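You operate a simulated robot arm through the tools that you are given. There is no shell and no other tool.

Carry out the task below with a simulated robot arm. There is one attempt and no reset: what you move stays moved.

Task
Put things in order on the top of the refill cabinet. At the end: the yellow folded cloth stands on top of the teal pack; the white bottle from the top of the refill cabinet stands where the brown cardboard tube stood; the blue peg from the top of the refill cabinet stands where the white bottle stood; the brown cardboard tube from the top of the refill cabinet stands where the yellow folded cloth stood; whatever was shut is shut again. Leave all else as you found it, and nothing knocked over.

The check looks at the end state, three seconds after you hand in, the way a careful person would. Anything else that was tipped, shoved, dropped, spilled or broken makes it a failure. Flat cloth is picked up by pressing the open fingertips on it (5 to 10 N) and closing them slowly along it; thin cloth reads only 2 to 8 mm in the jaws.

Robot
A 6-joint arm with a two-finger parallel gripper, fixed in place. Base frame: the origin is at the foot of the arm, x ahead of it, y to its left, z up; the work surface is at about z = 0.88. Readings come in m, degrees, newtons and seconds.
With the tool pointing down near the work surface it reaches from about 0.24 to 0.64 m from the base axis. Its first joint turns from -66.0 to 66.0 degrees. Payload 2.7 kg.
The TCP is the grasp point between the finger pads, 0.023 m short of the fingertips. In the tool frame z runs along the fingers and y along their closing line. Largest opening 0.094 m; finger width 0.038, thickness 0.01; the body of the gripper, 0.054 by 0.096 m, starts 0.039 m behind the TCP.
Orientation is told as [roll, pitch, yaw] about the base's x, y, z axes, in that order, counted from this pose: with the fingers straight down and closing along the base's y, the tool's x points along the base's -x, its y along +y and its z along -z.

Tools
- The arm moves only by the tool arm_command. Its argument "increments" is a list of rows, each a list of 3 entries, a list of its own where there are three numbers: the shift along the tool's x, y, z in m, then the turn, a rotation vector about the tool's x, y, z in degrees, then the closure in counts, from 0 (fully open) to 255 (shut). In form: [[[tx, ty, tz], [wx, wy, wz], grip], ...]. A call has 1 to 20 rows; each row shifts and turns the commanded pose from where the row before left it, along the tool's axes as they then stand. A row lasts 0.2 s, in which the tool goes at most 0.05 m and 8.6 degrees; a call with a longer step from one row to the next is refused whole, and so is a gripper value outside its range. Where a pose cannot be reached the arm comes as near as it can. A force on the tool above 40 N (or 10 N above the force at the start of the call, whichever is more), or a blocked arm, ends the call early, and 0.2 s more pass. Each finger travels about 0.045 m/s and halts on what it meets, pressing with about 34 N; the grip force reading is that of the motor and also rises with nothing between the fingers. The clock runs only during rows and for 0.2 s after the last one: add rows that do not move to give the fingers time. The reply holds the time, the measured pose of the TCP, the force on the tool along the base axes, the opening and the grip force, in the units named above and with some noise, with the torque about the TCP (base axes, N m) and any sound that the robot's microphone picked up.
- Cameras (640 x 400 px; columns grow to the right, rows downward): "scene" is fixed at [0.0791, -0.4328, 1.4125]; the picture's right is [0.75, -0.66, 0.00], its down [-0.33, -0.37, -0.87] and it looks along [0.57, 0.66, -0.50] (base axes); focal length 361 px, centre (320, 200). "wrist" rides on the gripper at [0.086, 0.016, -0.075] in the tool frame; the picture's right is [-0.18, 0.98, 0.00], its down [-0.58, -0.11, -0.81] and it looks along [-0.79, -0.15, 0.59] (tool axes); focal length 243 px, centre (320, 200). There is no depth. A picture from a camera that has moved, and an enlarged one, comes with that camera's place and axes in the base frame and with its lens.
- get_image(camera): a new picture of that camera. It takes no simulated time.
- inspect(camera, box): a new picture of the part [left, top, right, bottom] of that camera's present view, enlarged. It takes no simulated time.
- finish_job(): hands the job in; it is judged then, once.

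Nothing tells you positions but the pictures and the camera data. Unless the task says otherwise, let go and move clear before handing in.

The tools are called after "Request:" by a JSON object that holds its "name" and its "arguments". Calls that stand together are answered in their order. arm_command: Moves the arm, as the interface text tells. Its arguments: {"type":"object","properties":{"increments":{"type":"array"}},"required":["increments"]} The other tools are called the same way: get_image (camera) takes a picture; inspect (camera, box) takes an enlarged picture of a part of a camera's view; finish_job () hands the job in.

At the start:

```text
time_s: 0.0
tcp_pos: [0.4151, 0.0291, 1.1476]
tool_rot: [0.0, -0.1, 0.0]
wrist_force: [-1.1, -0.8, -0.1]
moment: [-0.03, -0.03, -0.01]
opening: 0.0941
gripper_force: 0.1
```

scene: 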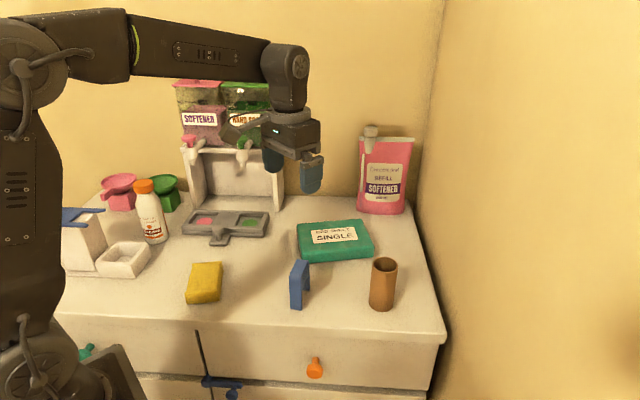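
wrist: 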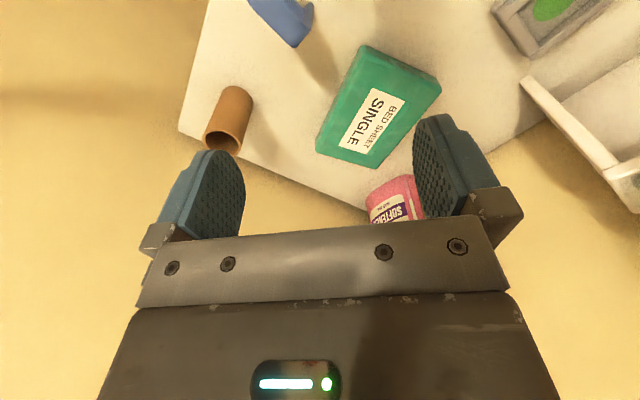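

I see the cabinet top with the teal pack, the yellow cloth, the blue peg (an arch-like piece), the cardboard tube and the white bottle with an orange cap. I'll look closer before moving anything.

Request:
{"name": "inspect", "arguments": {"camera": "scene", "box": [60, 150, 240, 320]}}

Request:
{"name": "inspect", "arguments": {"camera": "scene", "box": [240, 200, 440, 330]}}

Request:
{"name": "inspect", "arguments": {"camera": "scene", "box": [60, 300, 450, 400]}}

Request:
{"name": "inspect", "arguments": {"camera": "wrist", "box": [160, 0, 480, 200]}}

```text
2.35 times, centred on (150, 235) of scene
camera zoom: at [0.0791, -0.4328, 1.4125], right [0.75, -0.66, 0.0], down [-0.33, -0.37, -0.87], along [0.57, 0.66, -0.5], focal length 850 px, centre (720, 118)
```

zoom: 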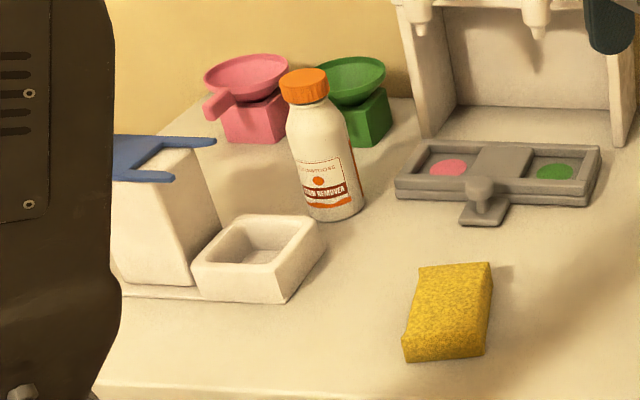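

```text
3.08 times, centred on (340, 265) of scene
camera zoom: at [0.0791, -0.4328, 1.4125], right [0.75, -0.66, 0.0], down [-0.33, -0.37, -0.87], along [0.57, 0.66, -0.5], focal length 1112 px, centre (258, 0)
```

zoom: 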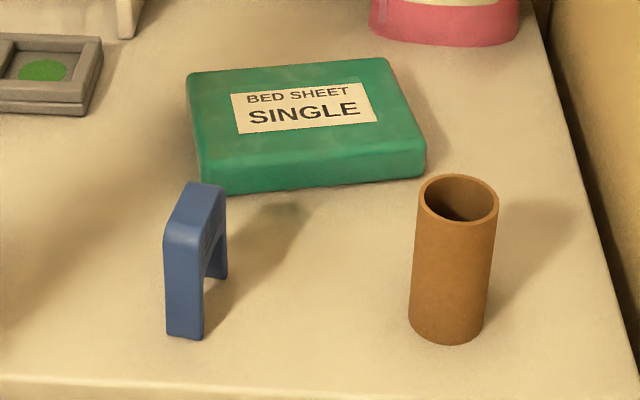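

```text
1.64 times, centred on (255, 350) of scene
camera zoom: at [0.0791, -0.4328, 1.4125], right [0.75, -0.66, 0.0], down [-0.33, -0.37, -0.87], along [0.57, 0.66, -0.5], focal length 593 px, centre (427, -46)
```

zoom: 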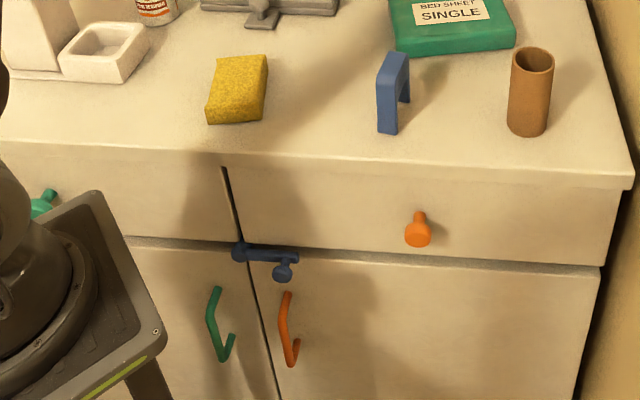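

```text
2.00 times, centred on (320, 100) of wrist
camera zoom: at [0.3283, 0.0433, 1.2227], right [0.18, 0.98, 0.0], down [0.58, -0.11, 0.81], along [0.79, -0.15, -0.59], focal length 485 px, centre (320, 400)
```

zoom: 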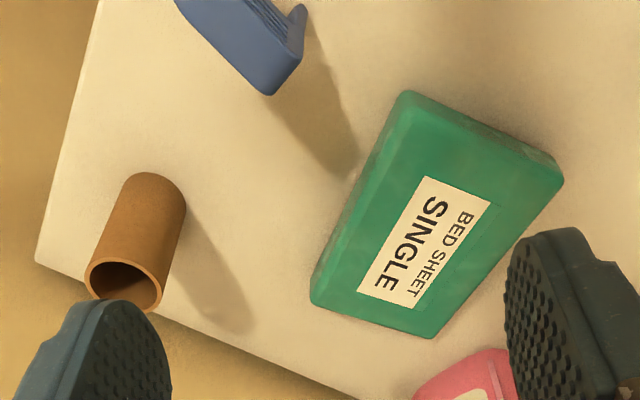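

The layout is clear: cloth ≈(0.27,0.15), tube ≈(0.51,-0.12), peg ≈(0.40,-0.01), bottle ≈(0.26,0.40) and pack centre ≈(0.57,0.07). Nothing needs to be parked if I go cloth → tube → bottle → peg. First I'll hover over the cloth with the fingers turned to its sides and check with the wrist camera.

Request:
{"name": "arm_command", "arguments": {"increments": [[[0.024, 0.0203, 0.0163], [0, 0, 0], 0], [[0.024, 0.0203, 0.0163], [0, 0, 0], 0], [[0.024, 0.0203, 0.0163], [0, 0, 0], 0], [[0.024, 0.0203, 0.0163], [0, 0, 0], 0], [[0.024, 0.0203, 0.0163], [0, 0, 0], 0], [[0.024, 0.0203, 0.0163], [0, 0, 0], 0], [[0, 0, 0], [0, 0, -7.86], 0], [[0, 0, 0], [0, 0, -7.86], 0], [[0, 0, 0], [0, 0, -7.86], 0], [[0, 0, 0], [0, 0, -7.86], 0], [[0, 0, 0], [0, 0, -7.86], 0], [[0, 0, 0], [0, 0, -7.86], 0], [[0, 0, 0], [0, 0, -7.86], 0], [[0, 0, 0], [0, 0, 0], 0]]}}

Request:
{"name": "get_image", "arguments": {"camera": "wrist"}}

Request:
{"name": "get_image", "arguments": {"camera": "scene"}}

```text
time_s: 3.0
tcp_pos: [0.2703, 0.1507, 1.0494]
tool_rot: [0.0, 0.0, 55.1]
wrist_force: [-0.1, 0.2, -0.1]
moment: [0.02, 0.0, -0.01]
opening: 0.0942
gripper_force: 0.1
```

```text
taken
camera wrist: at [0.2083, 0.0872, 1.1248], right [-0.7, 0.71, 0.0], down [0.42, 0.41, 0.81], along [0.57, 0.57, -0.59], focal length 243 px, centre (320, 200)
```

wrist: 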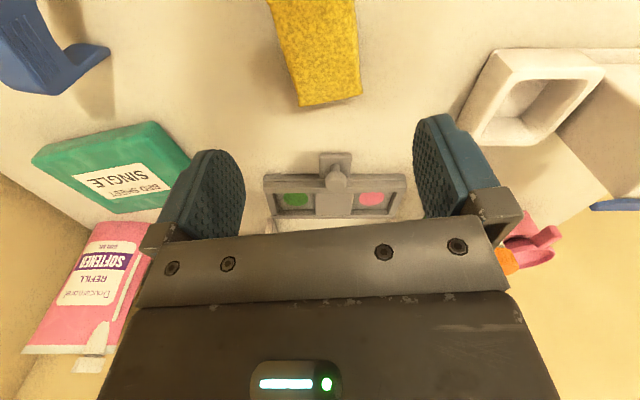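

```text
taken
```

scene: 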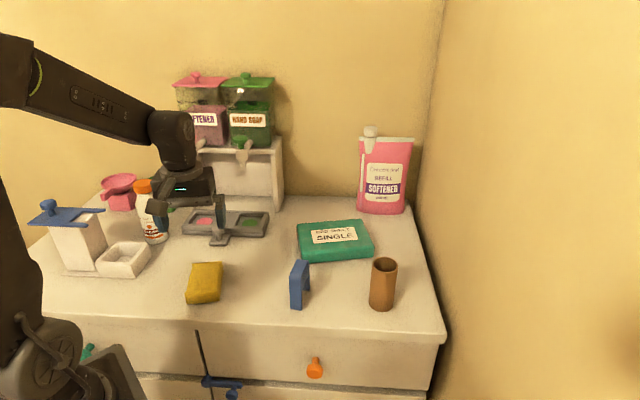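

The wrist view puts the cloth centre at about (0.272,0.151), yaw about 56°, which matches the scene estimate. I'll zoom in on its thickness and on the cloth/peg before descending.

Request:
{"name": "inspect", "arguments": {"camera": "scene", "box": [170, 250, 240, 315]}}

Request:
{"name": "inspect", "arguments": {"camera": "scene", "box": [280, 210, 400, 285]}}

Request:
{"name": "inspect", "arguments": {"camera": "scene", "box": [20, 170, 200, 282]}}

```text
6.15 times, centred on (205, 282) of scene
camera zoom: at [0.0791, -0.4328, 1.4125], right [0.75, -0.66, 0.0], down [-0.33, -0.37, -0.87], along [0.57, 0.66, -0.5], focal length 2224 px, centre (1028, -308)
```

zoom: 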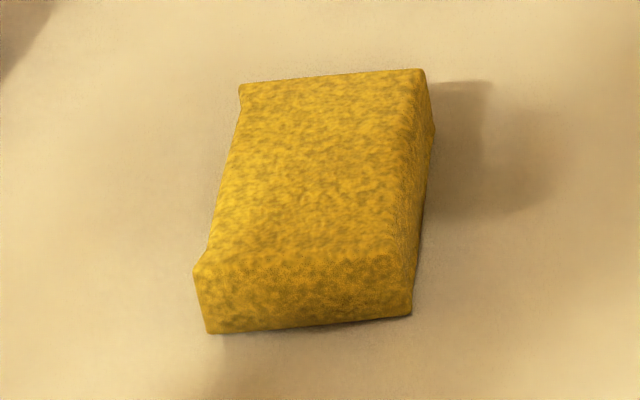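

```text
5.33 times, centred on (340, 248) of scene
camera zoom: at [0.0791, -0.4328, 1.4125], right [0.75, -0.66, 0.0], down [-0.33, -0.37, -0.87], along [0.57, 0.66, -0.5], focal length 1927 px, centre (213, -53)
```

zoom: 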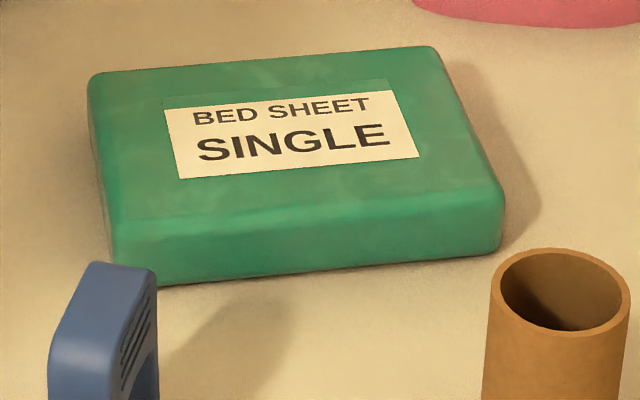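

```text
3.56 times, centred on (110, 226) of scene
camera zoom: at [0.0791, -0.4328, 1.4125], right [0.75, -0.66, 0.0], down [-0.33, -0.37, -0.87], along [0.57, 0.66, -0.5], focal length 1285 px, centre (1067, 108)
```

zoom: 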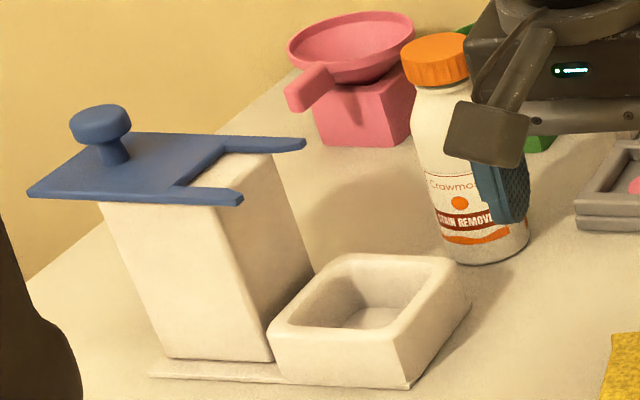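

The cloth is a block about 0.065 × 0.088 × 0.025 m, so a side grasp works. I'll go down with the fingertips just above the surface and close gently.

Request:
{"name": "arm_command", "arguments": {"increments": [[[-0.0008, -0.001, 0.035], [0, 0, -1], 0], [[0, 0, 0.035], [0, 0, 0], 0], [[0, 0, 0.03], [0, 0, 0], 0], [[0, 0, 0.02], [0, 0, 0], 0], [[0, 0, 0.012], [0, 0, 0], 0], [[0, 0, 0.008], [0, 0, 0], 0], [[0, 0, 0], [0, 0, 0], 0]]}}

Request:
{"name": "get_image", "arguments": {"camera": "wrist"}}

Request:
{"name": "inspect", "arguments": {"camera": "scene", "box": [150, 220, 270, 320]}}

```text
time_s: 4.6
tcp_pos: [0.2718, 0.1504, 0.9099]
tool_rot: [0.0, 0.0, 56.0]
wrist_force: [-0.4, 0.1, -0.1]
moment: [-0.01, -0.02, 0.02]
opening: 0.0938
gripper_force: 0.1
```

```text
taken
camera wrist: at [0.2108, 0.0862, 0.9846], right [-0.71, 0.7, 0.0], down [0.42, 0.42, 0.81], along [0.57, 0.57, -0.59], focal length 243 px, centre (320, 200)
```

wrist: 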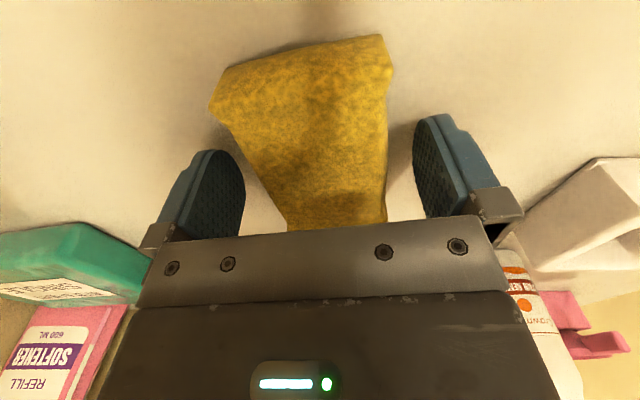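

```text
4.00 times, centred on (210, 270) of scene
camera zoom: at [0.0791, -0.4328, 1.4125], right [0.75, -0.66, 0.0], down [-0.33, -0.37, -0.87], along [0.57, 0.66, -0.5], focal length 1445 px, centre (760, -80)
```

zoom: 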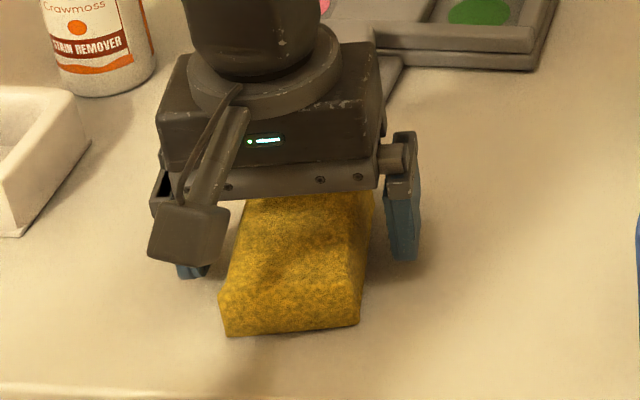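

The fingers straddle the cloth well. I'll lower a touch and close slowly.

Request:
{"name": "arm_command", "arguments": {"increments": [[[0, 0, 0.003], [0, 0, 0], 20], [[0, 0, 0], [0, 0, 0], 40], [[0, 0, 0], [0, 0, 0], 60], [[0, 0, 0], [0, 0, 0], 80], [[0, 0, 0], [0, 0, 0], 100], [[0, 0, 0], [0, 0, 0], 120], [[0, 0, 0], [0, 0, 0], 130], [[0, 0, 0], [0, 0, 0], 130]]}}

Request:
{"name": "get_image", "arguments": {"camera": "wrist"}}

```text
time_s: 6.4
tcp_pos: [0.2726, 0.1524, 0.9072]
tool_rot: [0.0, 0.0, 56.0]
wrist_force: [0.9, 0.8, -0.6]
moment: [-0.02, -0.01, -0.02]
opening: 0.0639
gripper_force: 33.8
```

```text
taken
camera wrist: at [0.2109, 0.0865, 0.9819], right [-0.71, 0.7, 0.0], down [0.42, 0.42, 0.81], along [0.57, 0.57, -0.59], focal length 243 px, centre (320, 200)
```

wrist: 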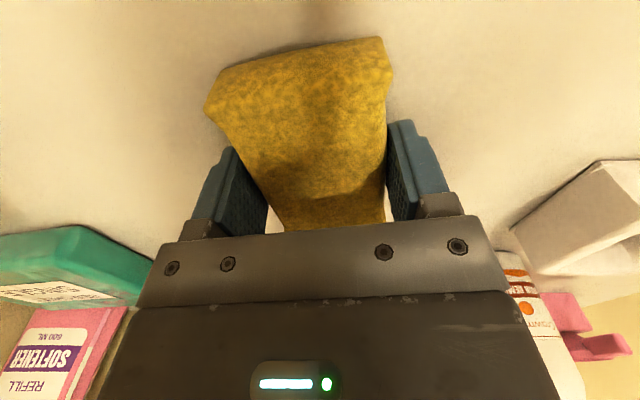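

The cloth is held at 64 mm. I'll lift straight up, carry it over the pack, and turn it so that its long side lies along the pack's long side.

Request:
{"name": "arm_command", "arguments": {"increments": [[[0, 0, -0.01], [0, 0, 0], 130], [[0, 0, -0.02], [0, 0, 0], 130], [[0, 0, -0.03], [0, 0, 0], 130], [[0, 0, -0.03], [0, 0, 0], 130], [[0, 0, -0.03], [0, 0, 0], 130], [[0, 0, -0.03], [0, 0, 0], 130], [[-0.0111, -0.0319, 0], [0, 0, 0], 130], [[-0.0111, -0.0319, 0], [0, 0, 0], 130], [[-0.0111, -0.0319, 0], [0, 0, 0], 130], [[-0.0111, -0.0319, 0], [0, 0, 0], 130], [[-0.0111, -0.0319, 0], [0, 0, 0], 130], [[-0.0111, -0.0319, 0], [0, 0, 0], 130], [[-0.0111, -0.0319, 0], [0, 0, 0], 130], [[-0.0111, -0.0319, 0], [0, 0, 0], 130], [[-0.0111, -0.0319, 0], [0, 0, 0], 130], [[0, 0, 0], [0, 0, 0], 130]]}}

Request:
{"name": "get_image", "arguments": {"camera": "scene"}}

Request:
{"name": "get_image", "arguments": {"camera": "wrist"}}

```text
time_s: 9.8
tcp_pos: [0.5666, 0.0723, 1.0578]
tool_rot: [0.0, 0.0, 56.0]
wrist_force: [0.3, -0.4, -0.7]
moment: [-0.02, -0.01, -0.02]
opening: 0.0639
gripper_force: 34.0
```

```text
taken
```

scene: 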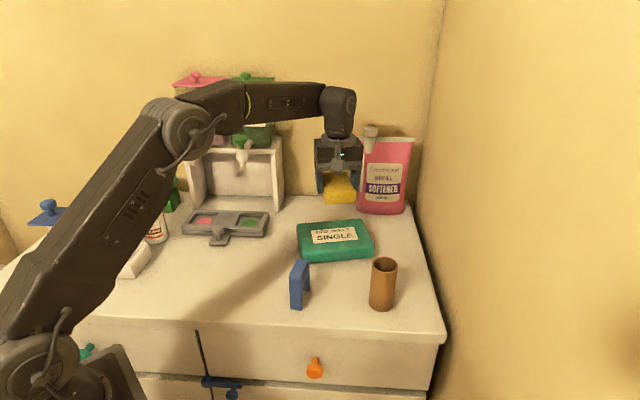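

```text
taken
camera wrist: at [0.5054, 0.0075, 1.1317], right [-0.71, 0.7, 0.0], down [0.42, 0.42, 0.81], along [0.57, 0.57, -0.59], focal length 243 px, centre (320, 200)
```

wrist: 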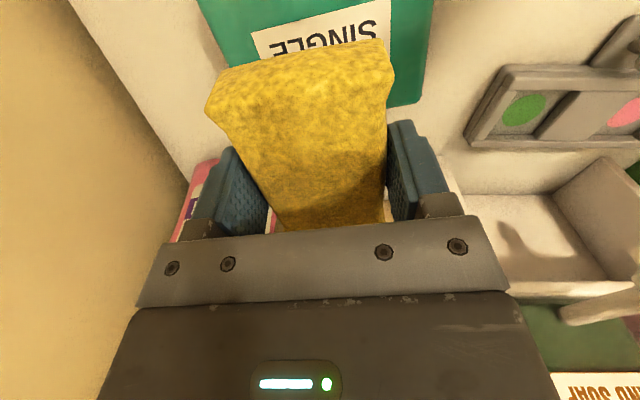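

The cloth is above the pack. Next I'll turn it 90° to line up with the pack's long axis, then lower part of the way.

Request:
{"name": "arm_command", "arguments": {"increments": [[[0, 0, 0], [0, 0, 8.18], 130], [[0, 0, 0], [0, 0, 8.18], 130], [[0, 0, 0], [0, 0, 8.18], 130], [[0, 0, 0], [0, 0, 8.18], 130], [[0, 0, 0], [0, 0, 8.18], 130], [[0, 0, 0], [0, 0, 8.18], 130], [[0, 0, 0], [0, 0, 8.18], 130], [[0, 0, 0], [0, 0, 8.18], 130], [[0, 0, 0], [0, 0, 8.18], 130], [[0, 0, 0], [0, 0, 8.18], 130], [[0, 0, 0], [0, 0, 8.18], 130], [[0.002, 0.003, 0.02], [0, 0, 0], 130], [[0, 0, 0.02], [0, 0, 0], 130], [[0, 0, 0.02], [0, 0, 0], 130], [[0, 0, 0.02], [0, 0, 0], 130], [[0, 0, 0], [0, 0, 0], 130]]}}

Request:
{"name": "get_image", "arguments": {"camera": "scene"}}

Request:
{"name": "get_image", "arguments": {"camera": "wrist"}}

```text
time_s: 13.2
tcp_pos: [0.5652, 0.0768, 0.9767]
tool_rot: [-0.1, 0.1, -34.0]
wrist_force: [0.3, -0.7, -0.5]
moment: [0.02, 0.03, 0.05]
opening: 0.0638
gripper_force: 34.1
```

```text
taken
```

scene: 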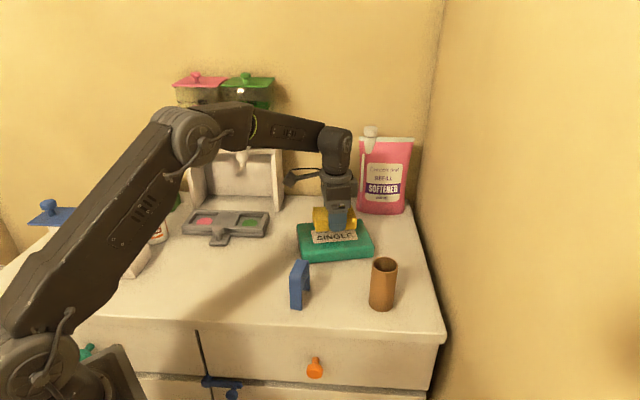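

```text
taken
camera wrist: at [0.5027, 0.1359, 1.0515], right [0.7, 0.71, 0.0], down [0.42, -0.42, 0.81], along [0.57, -0.57, -0.59], focal length 243 px, centre (320, 200)
```

wrist: 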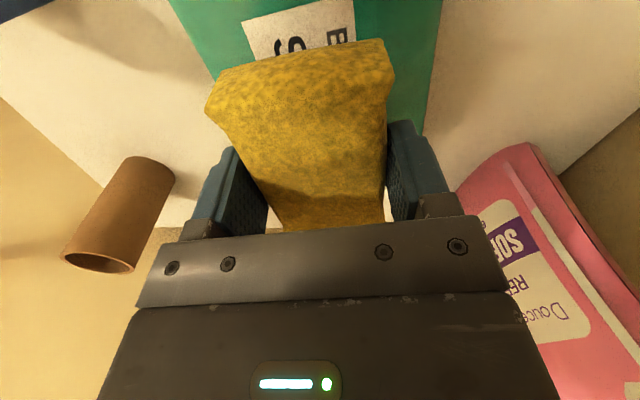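

It's aligned over the pack. Lowering slowly until contact.

Request:
{"name": "arm_command", "arguments": {"increments": [[[0, 0, 0.009], [0, 0, 0], 130], [[0, 0, 0.009], [0, 0, 0], 130], [[0, 0, 0.006], [0, 0, 0], 130], [[0, 0, 0.003], [0, 0, 0], 130], [[0, 0, 0], [0, 0, 0], 130]]}}

Request:
{"name": "inspect", "arguments": {"camera": "scene", "box": [280, 170, 400, 270]}}

```text
time_s: 14.4
tcp_pos: [0.5645, 0.0763, 0.9501]
tool_rot: [0.0, 0.0, -34.0]
wrist_force: [-0.3, 1.1, 0.3]
moment: [-0.01, -0.02, 0.03]
opening: 0.0638
gripper_force: 34.2
```

```text
4.00 times, centred on (340, 220) of scene
camera zoom: at [0.0791, -0.4328, 1.4125], right [0.75, -0.66, 0.0], down [-0.33, -0.37, -0.87], along [0.57, 0.66, -0.5], focal length 1445 px, centre (240, 120)
```

zoom: 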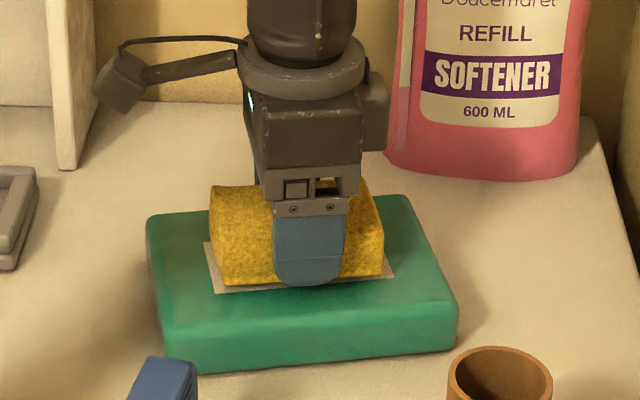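

Request:
{"name": "arm_command", "arguments": {"increments": [[[0, 0, 0.002], [0, 0, 0], 130], [[0, 0, 0.002], [0, 0, 0], 130], [[0, 0, 0.002], [0, 0, 0], 130], [[0, 0, 0], [0, 0, 0], 130]]}}

```text
time_s: 15.4
tcp_pos: [0.5655, 0.0764, 0.9433]
tool_rot: [0.0, 0.0, -33.9]
wrist_force: [-0.8, -0.2, -0.4]
moment: [0.01, 0.02, 0.0]
opening: 0.0642
gripper_force: 33.8
```

No contact yet, so I'll keep going down in small steps.

Request:
{"name": "arm_command", "arguments": {"increments": [[[0, 0, 0.002], [0, 0, 0], 130], [[0, 0, 0.002], [0, 0, 0], 130], [[0, 0, 0], [0, 0, 0], 130]]}}

Request:
{"name": "inspect", "arguments": {"camera": "scene", "box": [280, 170, 400, 270]}}

Request:
{"name": "get_image", "arguments": {"camera": "wrist"}}

```text
time_s: 16.2
tcp_pos: [0.5655, 0.0775, 0.942]
tool_rot: [0.2, -0.3, -34.0]
wrist_force: [-3.5, -3.2, 21.9]
moment: [-0.04, 0.79, 0.03]
opening: 0.0642
gripper_force: 33.6
```

```text
4.00 times, centred on (340, 220) of scene
camera zoom: at [0.0786, -0.4329, 1.4125], right [0.75, -0.66, 0.0], down [-0.33, -0.37, -0.87], along [0.57, 0.66, -0.5], focal length 1445 px, centre (240, 120)
```

zoom: 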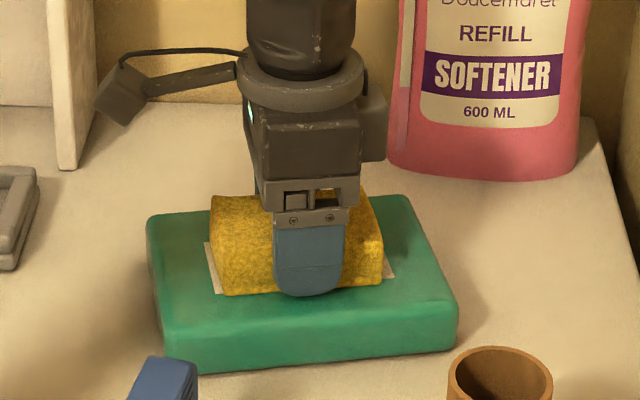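

```text
taken
camera wrist: at [0.5027, 0.1367, 1.0173], right [0.7, 0.71, 0.0], down [0.42, -0.42, 0.81], along [0.58, -0.57, -0.59], focal length 243 px, centre (320, 200)
```

wrist: 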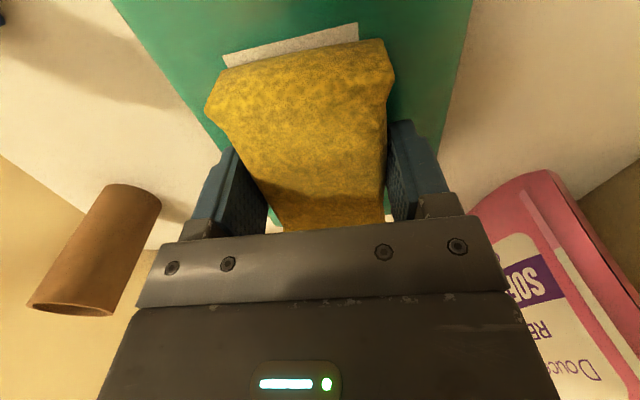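

There's firm contact at 22 N, with the cloth resting flat on the middle of the pack. I'll relieve the push slightly, open slowly, and rise.

Request:
{"name": "arm_command", "arguments": {"increments": [[[0, 0, -0.002], [0, 0, 0], 130], [[0, 0, -0.001], [0, 0, 0], 115], [[0, 0, 0], [0, 0, 0], 90], [[0, 0, 0], [0, 0, 0], 70], [[0, 0, 0], [0, 0, 0], 45], [[0, 0, 0], [0, 0, 0], 20], [[0, 0, 0], [0, 0, 0], 0], [[0, 0, 0], [0, 0, 0], 0], [[0, 0, -0.01], [0, 0, 0], 0], [[0, 0, -0.02], [0, 0, 0], 0], [[0, 0, -0.03], [0, 0, 0], 0], [[0, 0, -0.04], [0, 0, 0], 0], [[0, 0, -0.04], [0, 0, 0], 0], [[0, 0, 0], [0, 0, 0], 0]]}}

Request:
{"name": "get_image", "arguments": {"camera": "scene"}}

Request:
{"name": "get_image", "arguments": {"camera": "wrist"}}

```text
time_s: 19.2
tcp_pos: [0.5661, 0.0779, 1.0848]
tool_rot: [0.2, 0.0, -34.0]
wrist_force: [-0.2, -0.2, 0.4]
moment: [0.01, -0.02, 0.0]
opening: 0.0942
gripper_force: 0.0
```

```text
taken
```

scene: 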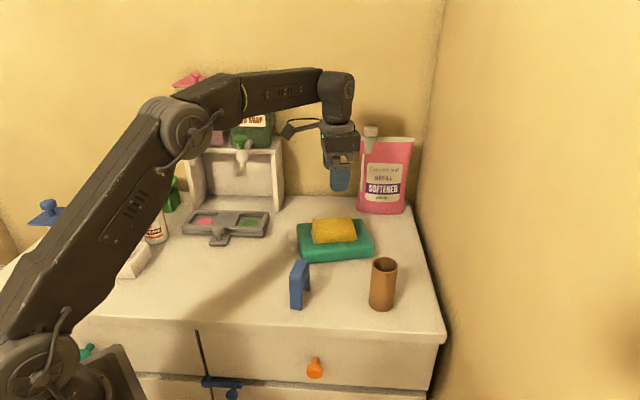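

```text
taken
camera wrist: at [0.5037, 0.1375, 1.1595], right [0.7, 0.71, 0.0], down [0.42, -0.42, 0.81], along [0.57, -0.57, -0.59], focal length 243 px, centre (320, 200)
```

wrist: 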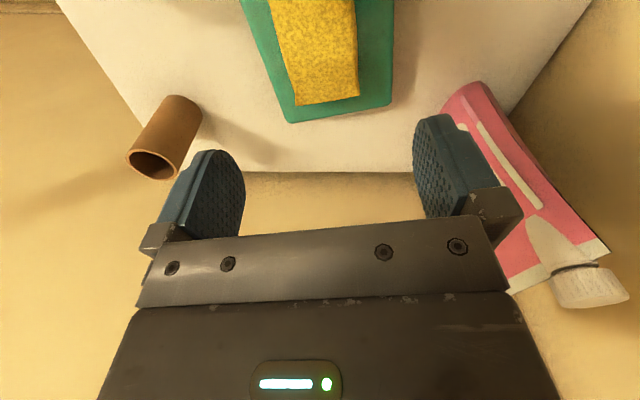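

The cloth now rests neatly on the pack. Next is the tube, so I'll move above it.

Request:
{"name": "arm_command", "arguments": {"increments": [[[-0.0109, -0.0329, 0], [0, 0, 0], 0], [[-0.0109, -0.0329, 0], [0, 0, 0], 0], [[-0.0109, -0.0329, 0], [0, 0, 0], 0], [[-0.0109, -0.0329, 0], [0, 0, 0], 0], [[-0.0109, -0.0329, 0], [0, 0, 0], 0], [[-0.0109, -0.0329, 0], [0, 0, 0], 0], [[0, 0, 0], [0, 0, 0], 0]]}}

Request:
{"name": "get_image", "arguments": {"camera": "wrist"}}

Request:
{"name": "get_image", "arguments": {"camera": "scene"}}

```text
time_s: 20.8
tcp_pos: [0.5087, -0.1242, 1.0826]
tool_rot: [0.0, 0.0, -34.1]
wrist_force: [0.2, 0.6, -0.1]
moment: [0.0, 0.01, -0.01]
opening: 0.0942
gripper_force: 0.1
```

```text
taken
camera wrist: at [0.4464, -0.0642, 1.1576], right [0.7, 0.71, 0.0], down [0.42, -0.42, 0.81], along [0.57, -0.57, -0.59], focal length 243 px, centre (320, 200)
```

wrist: 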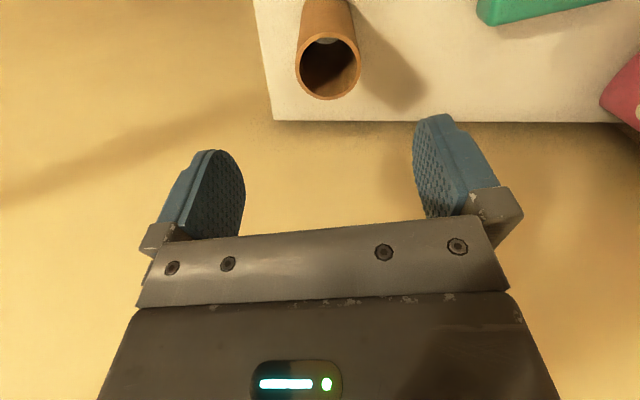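

```text
taken
```

scene: 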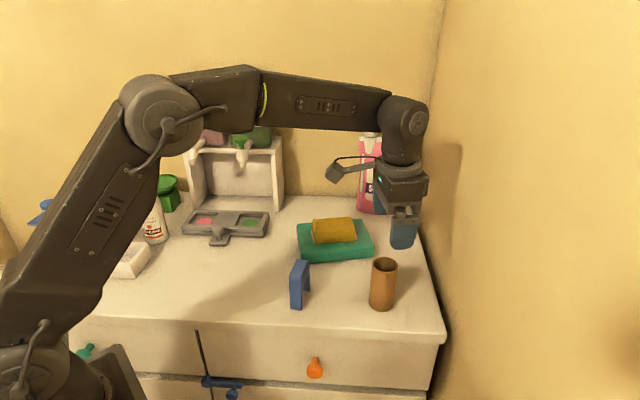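

The tube top reads at about (0.508,-0.118) from the wrist, in agreement with the scene. I'll check its inside for contents before gripping.

Request:
{"name": "inspect", "arguments": {"camera": "wrist", "box": [270, 0, 400, 110]}}

Request:
{"name": "inspect", "arguments": {"camera": "scene", "box": [350, 240, 430, 320]}}

```text
3.64 times, centred on (335, 55) of wrist
camera zoom: at [0.4464, -0.0642, 1.1576], right [0.7, 0.71, 0.0], down [0.42, -0.42, 0.81], along [0.57, -0.57, -0.59], focal length 882 px, centre (266, 727)
```

zoom: 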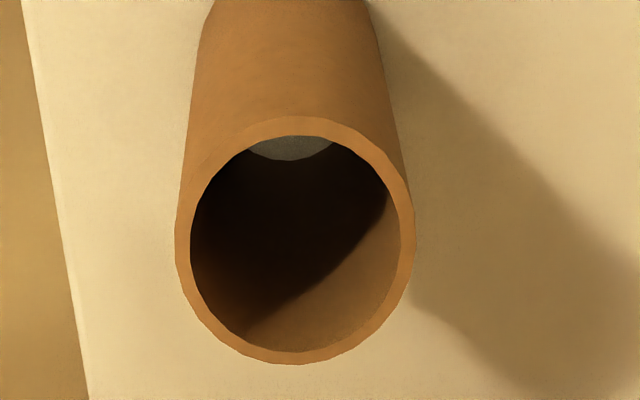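

```text
5.00 times, centred on (390, 280) of scene
camera zoom: at [0.0791, -0.4328, 1.4125], right [0.75, -0.66, 0.0], down [-0.33, -0.37, -0.87], along [0.57, 0.66, -0.5], focal length 1807 px, centre (-30, -200)
```

zoom: 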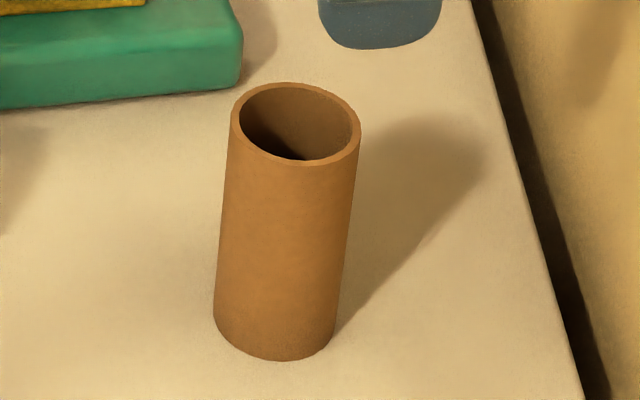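

The tube is hollow, standing at about (0.509,-0.121), with its top at about 0.98. I'll go down over it and close.

Request:
{"name": "arm_command", "arguments": {"increments": [[[0.0013, 0.0028, 0.02], [0, 0, 0], 0], [[0, 0, 0.03], [0, 0, 0], 0], [[0, 0, 0.03], [0, 0, 0], 0], [[0, 0, 0.025], [0, 0, 0], 0], [[0, 0, 0.02], [0, 0, 0], 0], [[0, 0, 0], [0, 0, 0], 0]]}}

Request:
{"name": "get_image", "arguments": {"camera": "wrist"}}

Request:
{"name": "inspect", "arguments": {"camera": "scene", "box": [330, 200, 450, 320]}}

```text
time_s: 22.2
tcp_pos: [0.5109, -0.1215, 0.9596]
tool_rot: [0.0, 0.0, -34.0]
wrist_force: [0.1, 0.8, 0.5]
moment: [0.0, -0.01, 0.01]
opening: 0.094
gripper_force: 0.1
```

```text
taken
camera wrist: at [0.4479, -0.0613, 1.0343], right [0.7, 0.71, 0.0], down [0.42, -0.42, 0.81], along [0.57, -0.57, -0.59], focal length 243 px, centre (320, 200)
```

wrist: 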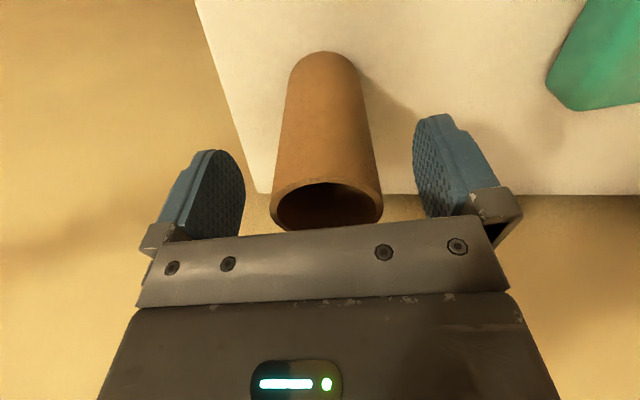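

```text
3.33 times, centred on (390, 260) of scene
camera zoom: at [0.0791, -0.4328, 1.4125], right [0.75, -0.66, 0.0], down [-0.33, -0.37, -0.87], along [0.57, 0.66, -0.5], focal length 1204 px, centre (87, 0)
```

zoom: 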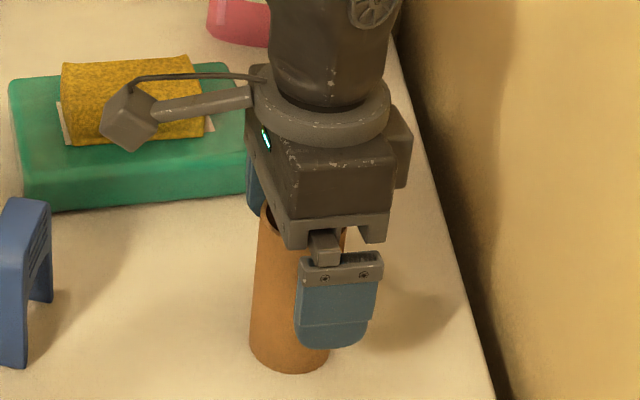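

The fingers straddle the tube, so I'll close and lift a little to check.

Request:
{"name": "arm_command", "arguments": {"increments": [[[0, 0, 0], [0, 0, 0], 40], [[0, 0, 0], [0, 0, 0], 70], [[0, 0, 0], [0, 0, 0], 95], [[0, 0, 0], [0, 0, 0], 115], [[0, 0, 0], [0, 0, 0], 130], [[0, 0, 0], [0, 0, 0], 145], [[0, 0, 0], [0, 0, 0], 160], [[0, 0, 0], [0, 0, 0], 160], [[0, 0, -0.005], [0, 0, 0], 160], [[0, 0, -0.015], [0, 0, 0], 160], [[0, 0, -0.02], [0, 0, 0], 160], [[0, 0, 0], [0, 0, 0], 160]]}}

Request:
{"name": "get_image", "arguments": {"camera": "scene"}}

Request:
{"name": "get_image", "arguments": {"camera": "wrist"}}

```text
time_s: 24.8
tcp_pos: [0.5103, -0.1207, 1.0001]
tool_rot: [0.0, 0.1, -34.0]
wrist_force: [-0.2, -0.3, -0.3]
moment: [0.0, 0.02, 0.02]
opening: 0.0473
gripper_force: 34.1
```

```text
taken
```

scene: 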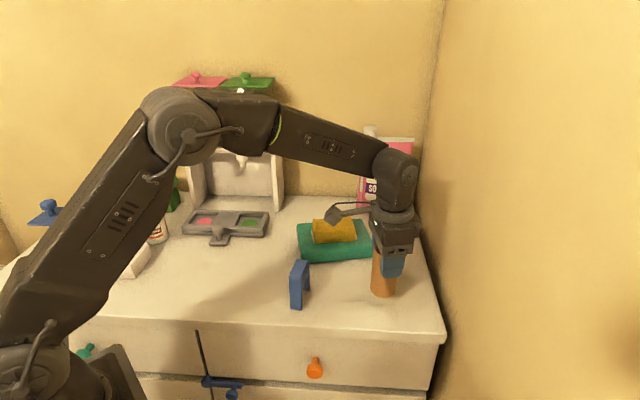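

```text
taken
camera wrist: at [0.4477, -0.0608, 1.0746], right [0.7, 0.71, 0.0], down [0.42, -0.42, 0.81], along [0.57, -0.57, -0.59], focal length 243 px, centre (320, 200)
```

wrist: 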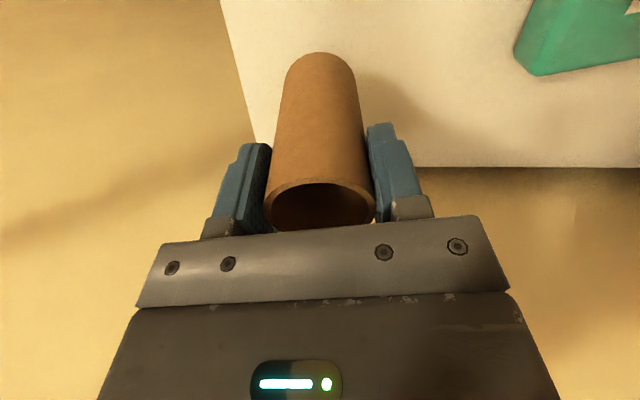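

The tube is held at 47 mm. I'll lift high enough to clear the peg and carry it to the cloth's old place at (0.272,0.151).

Request:
{"name": "arm_command", "arguments": {"increments": [[[0, 0, -0.03], [0, 0, 0], 160], [[0, 0, -0.03], [0, 0, 0], 160], [[0, 0, -0.03], [0, 0, 0], 160], [[0, 0, -0.03], [0, 0, 0], 160], [[0.0291, 0.0077, 0], [0, 0, 0], 160], [[0.0291, 0.0077, 0], [0, 0, 0], 160], [[0.0291, 0.0077, 0], [0, 0, 0], 160], [[0.0291, 0.0077, 0], [0, 0, 0], 160], [[0.0291, 0.0077, 0], [0, 0, 0], 160], [[0.0291, 0.0077, 0], [0, 0, 0], 160], [[0.0291, 0.0077, 0], [0, 0, 0], 160], [[0.0291, 0.0077, 0], [0, 0, 0], 160], [[0.0291, 0.0077, 0], [0, 0, 0], 160], [[0.0291, 0.0077, 0], [0, 0, 0], 160], [[0.0291, 0.0077, 0], [0, 0, 0], 160], [[0.0291, 0.0077, 0], [0, 0, 0], 160], [[0, 0, 0], [0, 0, 0], 160]]}}

Request:
{"name": "get_image", "arguments": {"camera": "scene"}}

Request:
{"name": "get_image", "arguments": {"camera": "wrist"}}

```text
time_s: 28.4
tcp_pos: [0.2747, 0.1511, 1.1168]
tool_rot: [0.0, 0.0, -34.1]
wrist_force: [-1.3, 0.1, 0.0]
moment: [-0.01, 0.01, -0.01]
opening: 0.0469
gripper_force: 33.7
```

```text
taken
```

scene: 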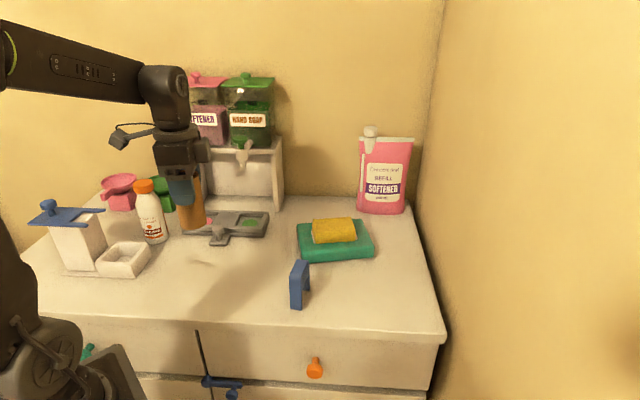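

```text
taken
camera wrist: at [0.2113, 0.2112, 1.1934], right [0.7, 0.71, 0.0], down [0.42, -0.42, 0.81], along [0.57, -0.57, -0.59], focal length 243 px, centre (320, 200)
```

wrist: 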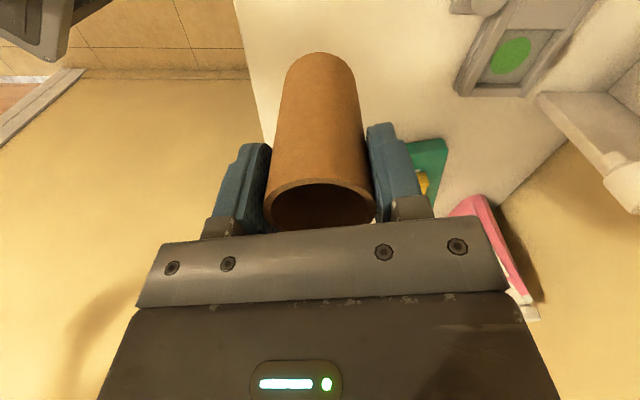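

I'm above the old cloth spot. There's a faint mark on the surface there, so I'll look at it before lowering.

Request:
{"name": "inspect", "arguments": {"camera": "scene", "box": [150, 210, 290, 310]}}

Request:
{"name": "inspect", "arguments": {"camera": "scene", "box": [340, 240, 450, 330]}}

```text
4.00 times, centred on (220, 260) of scene
camera zoom: at [0.0791, -0.4328, 1.4125], right [0.75, -0.66, 0.0], down [-0.33, -0.37, -0.87], along [0.57, 0.66, -0.5], focal length 1445 px, centre (720, -40)
```

zoom: 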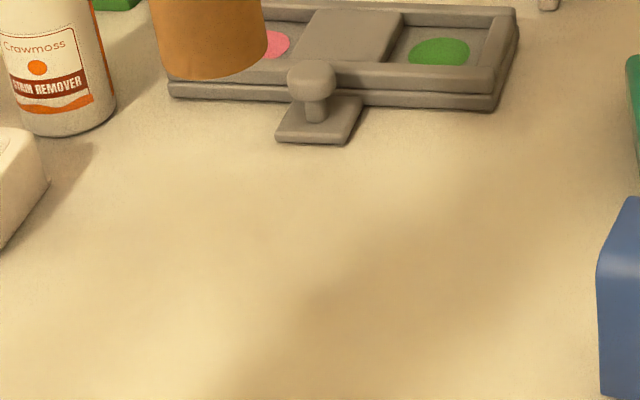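

```text
4.44 times, centred on (395, 285) of scene
camera zoom: at [0.0791, -0.4328, 1.4125], right [0.75, -0.66, 0.0], down [-0.33, -0.37, -0.87], along [0.57, 0.66, -0.5], focal length 1606 px, centre (-13, -178)
```

zoom: 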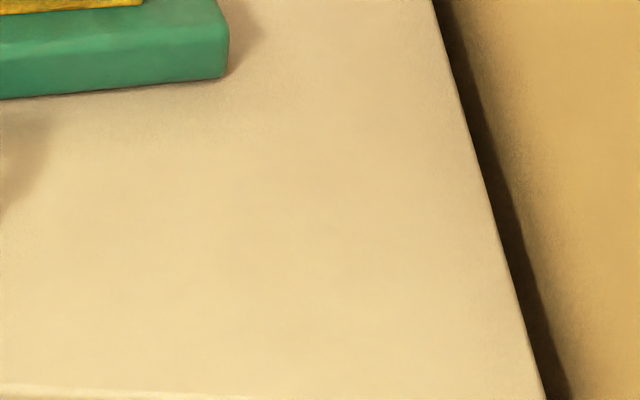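

Both spots are clear, so I'll lower the tube onto the old cloth spot.

Request:
{"name": "arm_command", "arguments": {"increments": [[[0.002, -0.0014, 0.025], [0, 0, 0], 160], [[0, 0, 0.03], [0, 0, 0], 160], [[0, 0, 0.03], [0, 0, 0], 160], [[0, 0, 0.03], [0, 0, 0], 160], [[0, 0, 0.02], [0, 0, 0], 160], [[0, 0, 0.012], [0, 0, 0], 160], [[0, 0, 0.004], [0, 0, 0], 160], [[0, 0, 0], [0, 0, 0], 160]]}}

Request:
{"name": "inspect", "arguments": {"camera": "scene", "box": [150, 210, 290, 310]}}

```text
time_s: 30.2
tcp_pos: [0.2699, 0.1516, 0.9667]
tool_rot: [-0.1, 0.1, -34.0]
wrist_force: [-0.3, -0.1, 0.6]
moment: [0.02, 0.01, -0.01]
opening: 0.0473
gripper_force: 34.0
```

```text
4.00 times, centred on (220, 260) of scene
camera zoom: at [0.0791, -0.4328, 1.4125], right [0.75, -0.66, 0.0], down [-0.33, -0.37, -0.87], along [0.57, 0.66, -0.5], focal length 1445 px, centre (720, -40)
```

zoom: 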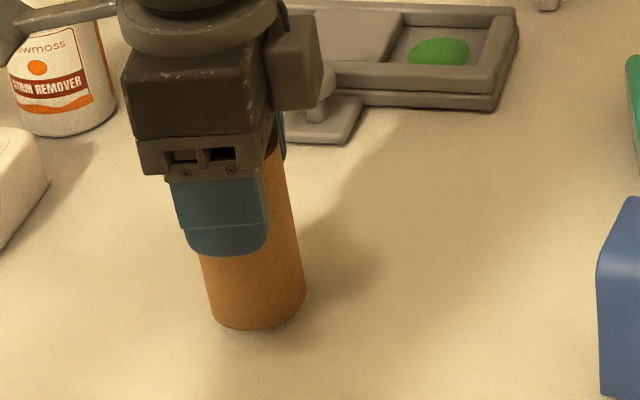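

Request:
{"name": "arm_command", "arguments": {"increments": [[[0, 0, 0.003], [0, 0, 0], 160], [[0, 0, 0.002], [0, 0, 0], 160], [[0, 0, 0.002], [0, 0, 0], 160], [[0, 0, 0], [0, 0, 0], 160]]}}

```text
time_s: 31.2
tcp_pos: [0.2675, 0.1525, 0.9609]
tool_rot: [0.1, 0.0, -34.0]
wrist_force: [0.2, -0.8, -0.1]
moment: [0.02, 0.01, 0.02]
opening: 0.0469
gripper_force: 34.0
```

Request:
{"name": "arm_command", "arguments": {"increments": [[[0, 0, 0.0015], [0, 0, 0], 160], [[0, 0, 0.001], [0, 0, 0], 160], [[0, 0, 0], [0, 0, 0], 160]]}}

```text
time_s: 32.0
tcp_pos: [0.2707, 0.1517, 0.9595]
tool_rot: [0.2, -0.2, -33.9]
wrist_force: [-3.7, -1.3, 6.3]
moment: [-0.1, 0.13, 0.01]
opening: 0.0472
gripper_force: 33.6
stopped in row 3: the force on the tool passed its limit at 40 N (the readings are from after the stop); the commanded pose is now the measured one
```

The tube is standing on the surface. I'll release slowly and go straight up.

Request:
{"name": "arm_command", "arguments": {"increments": [[[0, 0, 0], [0, 0, 0], 140], [[0, 0, 0], [0, 0, 0], 120], [[0, 0, 0], [0, 0, 0], 100], [[0, 0, 0], [0, 0, 0], 70], [[0, 0, 0], [0, 0, 0], 35], [[0, 0, 0], [0, 0, 0], 0], [[0, 0, 0], [0, 0, 0], 0], [[0, 0, 0], [0, 0, 0], 0], [[0, 0, -0.01], [0, 0, 0], 0], [[0, 0, -0.02], [0, 0, 0], 0], [[0, 0, -0.03], [0, 0, 0], 0], [[0, 0, -0.04], [0, 0, 0], 0], [[0, 0, -0.04], [0, 0, 0], 0], [[0, 0, -0.04], [0, 0, 0], 0], [[0, 0, 0], [0, 0, 0], 0]]}}

Request:
{"name": "get_image", "arguments": {"camera": "scene"}}

Request:
{"name": "inspect", "arguments": {"camera": "scene", "box": [100, 160, 240, 310]}}

```text
time_s: 35.2
tcp_pos: [0.2709, 0.1533, 1.1383]
tool_rot: [0.2, 0.0, -33.9]
wrist_force: [0.0, 0.4, -0.3]
moment: [0.01, 0.0, -0.01]
opening: 0.0939
gripper_force: 0.1
```

```text
taken
```

scene: 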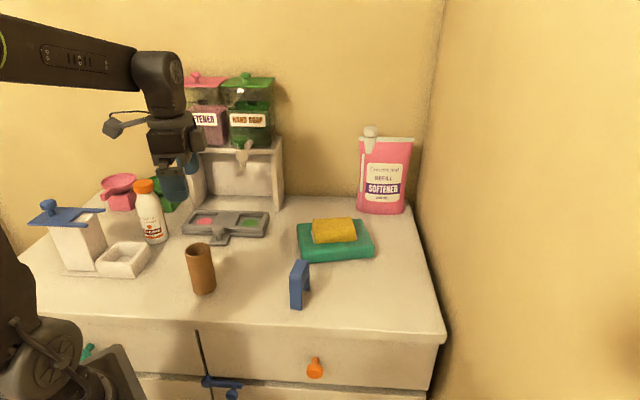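

```text
2.67 times, centred on (170, 235) of scene
camera zoom: at [0.0791, -0.4328, 1.4125], right [0.75, -0.66, 0.0], down [-0.33, -0.37, -0.87], along [0.57, 0.66, -0.5], focal length 964 px, centre (720, 107)
```

zoom: 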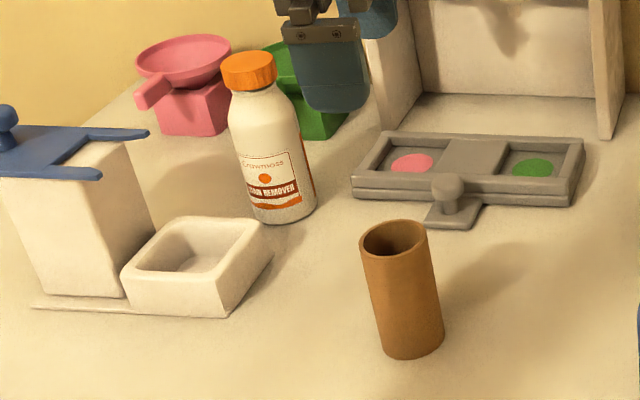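

The tube stands upright at the old cloth spot. Next is the bottle at about (0.258,0.399), so I'll move above it and turn the gripper so the wrist camera stays clear of the blue fork.

Request:
{"name": "arm_command", "arguments": {"increments": [[[0.0247, 0.0328, 0], [0, 0, 0], 0], [[0.0247, 0.0328, 0], [0, 0, 0], 0], [[0.0247, 0.0328, 0], [0, 0, 0], 0], [[0.0247, 0.0328, 0], [0, 0, 0], 0], [[0.0247, 0.0328, 0], [0, 0, 0], 0], [[0.0247, 0.0328, 0], [0, 0, 0], 0], [[0, 0, 0], [0, 0, -8.3], 0], [[0, 0, 0], [0, 0, -8.3], 0], [[0, 0, 0], [0, 0, -8.3], 0], [[0, 0, 0], [0, 0, -8.3], 0], [[0, 0, 0], [0, 0, -8.3], 0], [[0, 0, 0], [0, 0, -8.3], 0], [[0, 0, 0], [0, 0, -8.3], 0], [[0, 0, 0], [0, 0, -8.3], 0], [[0, 0, 0], [0, 0, -8.3], 0], [[0, 0, 0], [0, 0, -8.3], 0], [[0, 0, 0], [0, 0, -8.3], 0], [[0, 0, 0], [0, 0, 0], 0]]}}

Request:
{"name": "get_image", "arguments": {"camera": "wrist"}}

Request:
{"name": "get_image", "arguments": {"camera": "scene"}}

```text
time_s: 39.0
tcp_pos: [0.2567, 0.3986, 1.1383]
tool_rot: [-0.1, -0.2, 57.4]
wrist_force: [-0.1, -0.2, -0.2]
moment: [-0.01, 0.0, 0.03]
opening: 0.0939
gripper_force: 0.0
```

```text
taken
camera wrist: at [0.1967, 0.3317, 1.2138], right [-0.73, 0.68, 0.0], down [0.4, 0.43, 0.81], along [0.55, 0.59, -0.59], focal length 243 px, centre (320, 200)
```

wrist: 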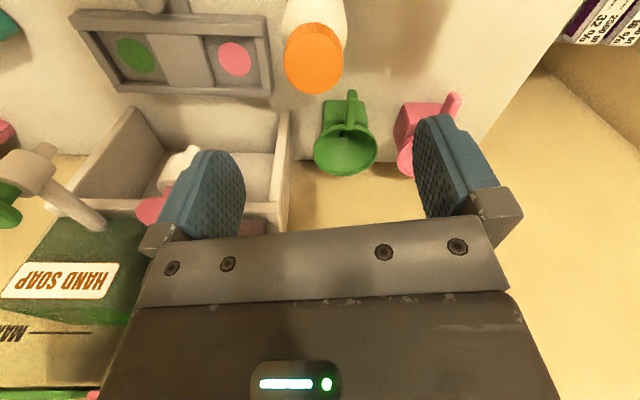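

```text
taken
```

scene: 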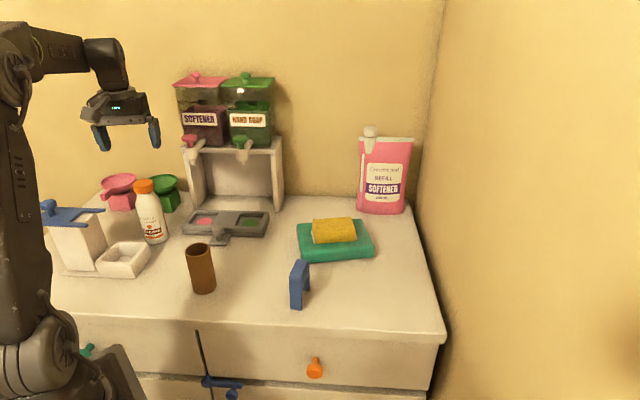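

I'm above the bottle. I'll zoom in with both cameras to pin down the cap position before descending.

Request:
{"name": "inspect", "arguments": {"camera": "wrist", "box": [260, 0, 380, 110]}}

Request:
{"name": "inspect", "arguments": {"camera": "scene", "box": [110, 165, 210, 255]}}

```text
3.64 times, centred on (320, 55) of wrist
camera zoom: at [0.1967, 0.3317, 1.2138], right [-0.73, 0.68, 0.0], down [0.4, 0.43, 0.81], along [0.55, 0.59, -0.59], focal length 882 px, centre (320, 727)
```

zoom: 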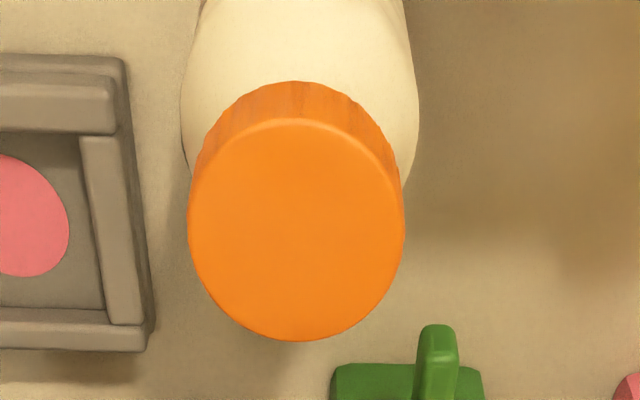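

```text
4.44 times, centred on (160, 210) of scene
camera zoom: at [0.0791, -0.4328, 1.4125], right [0.75, -0.66, 0.0], down [-0.33, -0.37, -0.87], along [0.57, 0.66, -0.5], focal length 1606 px, centre (1031, 156)
```

zoom: 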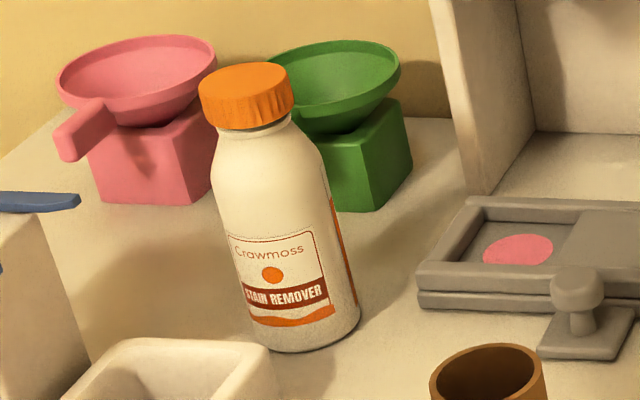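

The cap centre is nearer (0.2575,0.390), top about 1.034. I'll shift to that, lower partway and look again.

Request:
{"name": "arm_command", "arguments": {"increments": [[[0.006, -0.0048, 0.02], [0, 0, 0], 0], [[0, 0, 0.02], [0, 0, 0], 0], [[0, 0, 0.012], [0, 0, 0], 0], [[0, 0, 0], [0, 0, 0], 0]]}}

Request:
{"name": "get_image", "arguments": {"camera": "wrist"}}

Request:
{"name": "inspect", "arguments": {"camera": "scene", "box": [80, 110, 220, 260]}}

```text
time_s: 40.0
tcp_pos: [0.2573, 0.3907, 1.0855]
tool_rot: [-0.1, -0.2, 57.4]
wrist_force: [0.3, 0.3, 0.0]
moment: [0.01, 0.03, 0.0]
opening: 0.0941
gripper_force: 0.0
```

```text
taken
camera wrist: at [0.1972, 0.3246, 1.1607], right [-0.73, 0.69, 0.0], down [0.4, 0.43, 0.81], along [0.55, 0.59, -0.59], focal length 243 px, centre (320, 200)
```

wrist: 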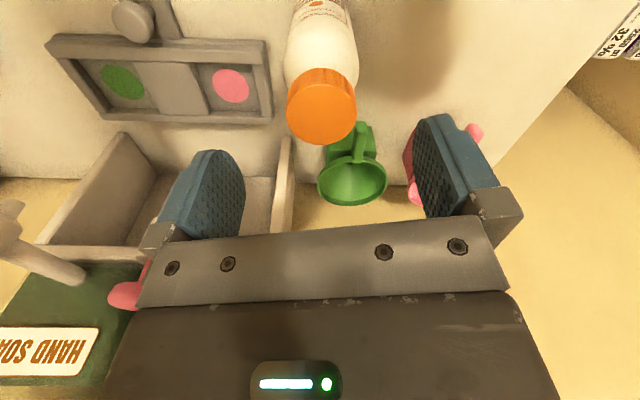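

```text
2.67 times, centred on (150, 185) of scene
camera zoom: at [0.0791, -0.4328, 1.4125], right [0.75, -0.66, 0.0], down [-0.33, -0.37, -0.87], along [0.57, 0.66, -0.5], focal length 964 px, centre (773, 240)
```

zoom: 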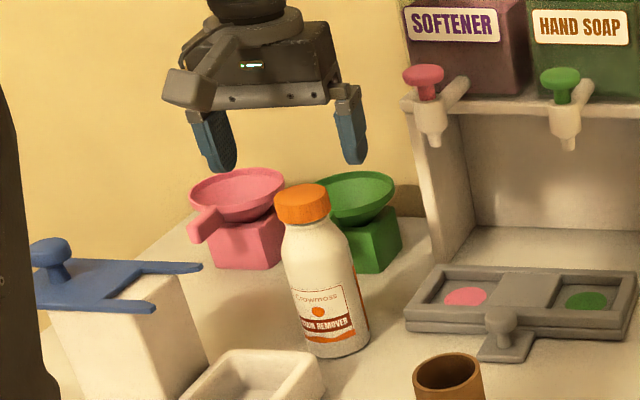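

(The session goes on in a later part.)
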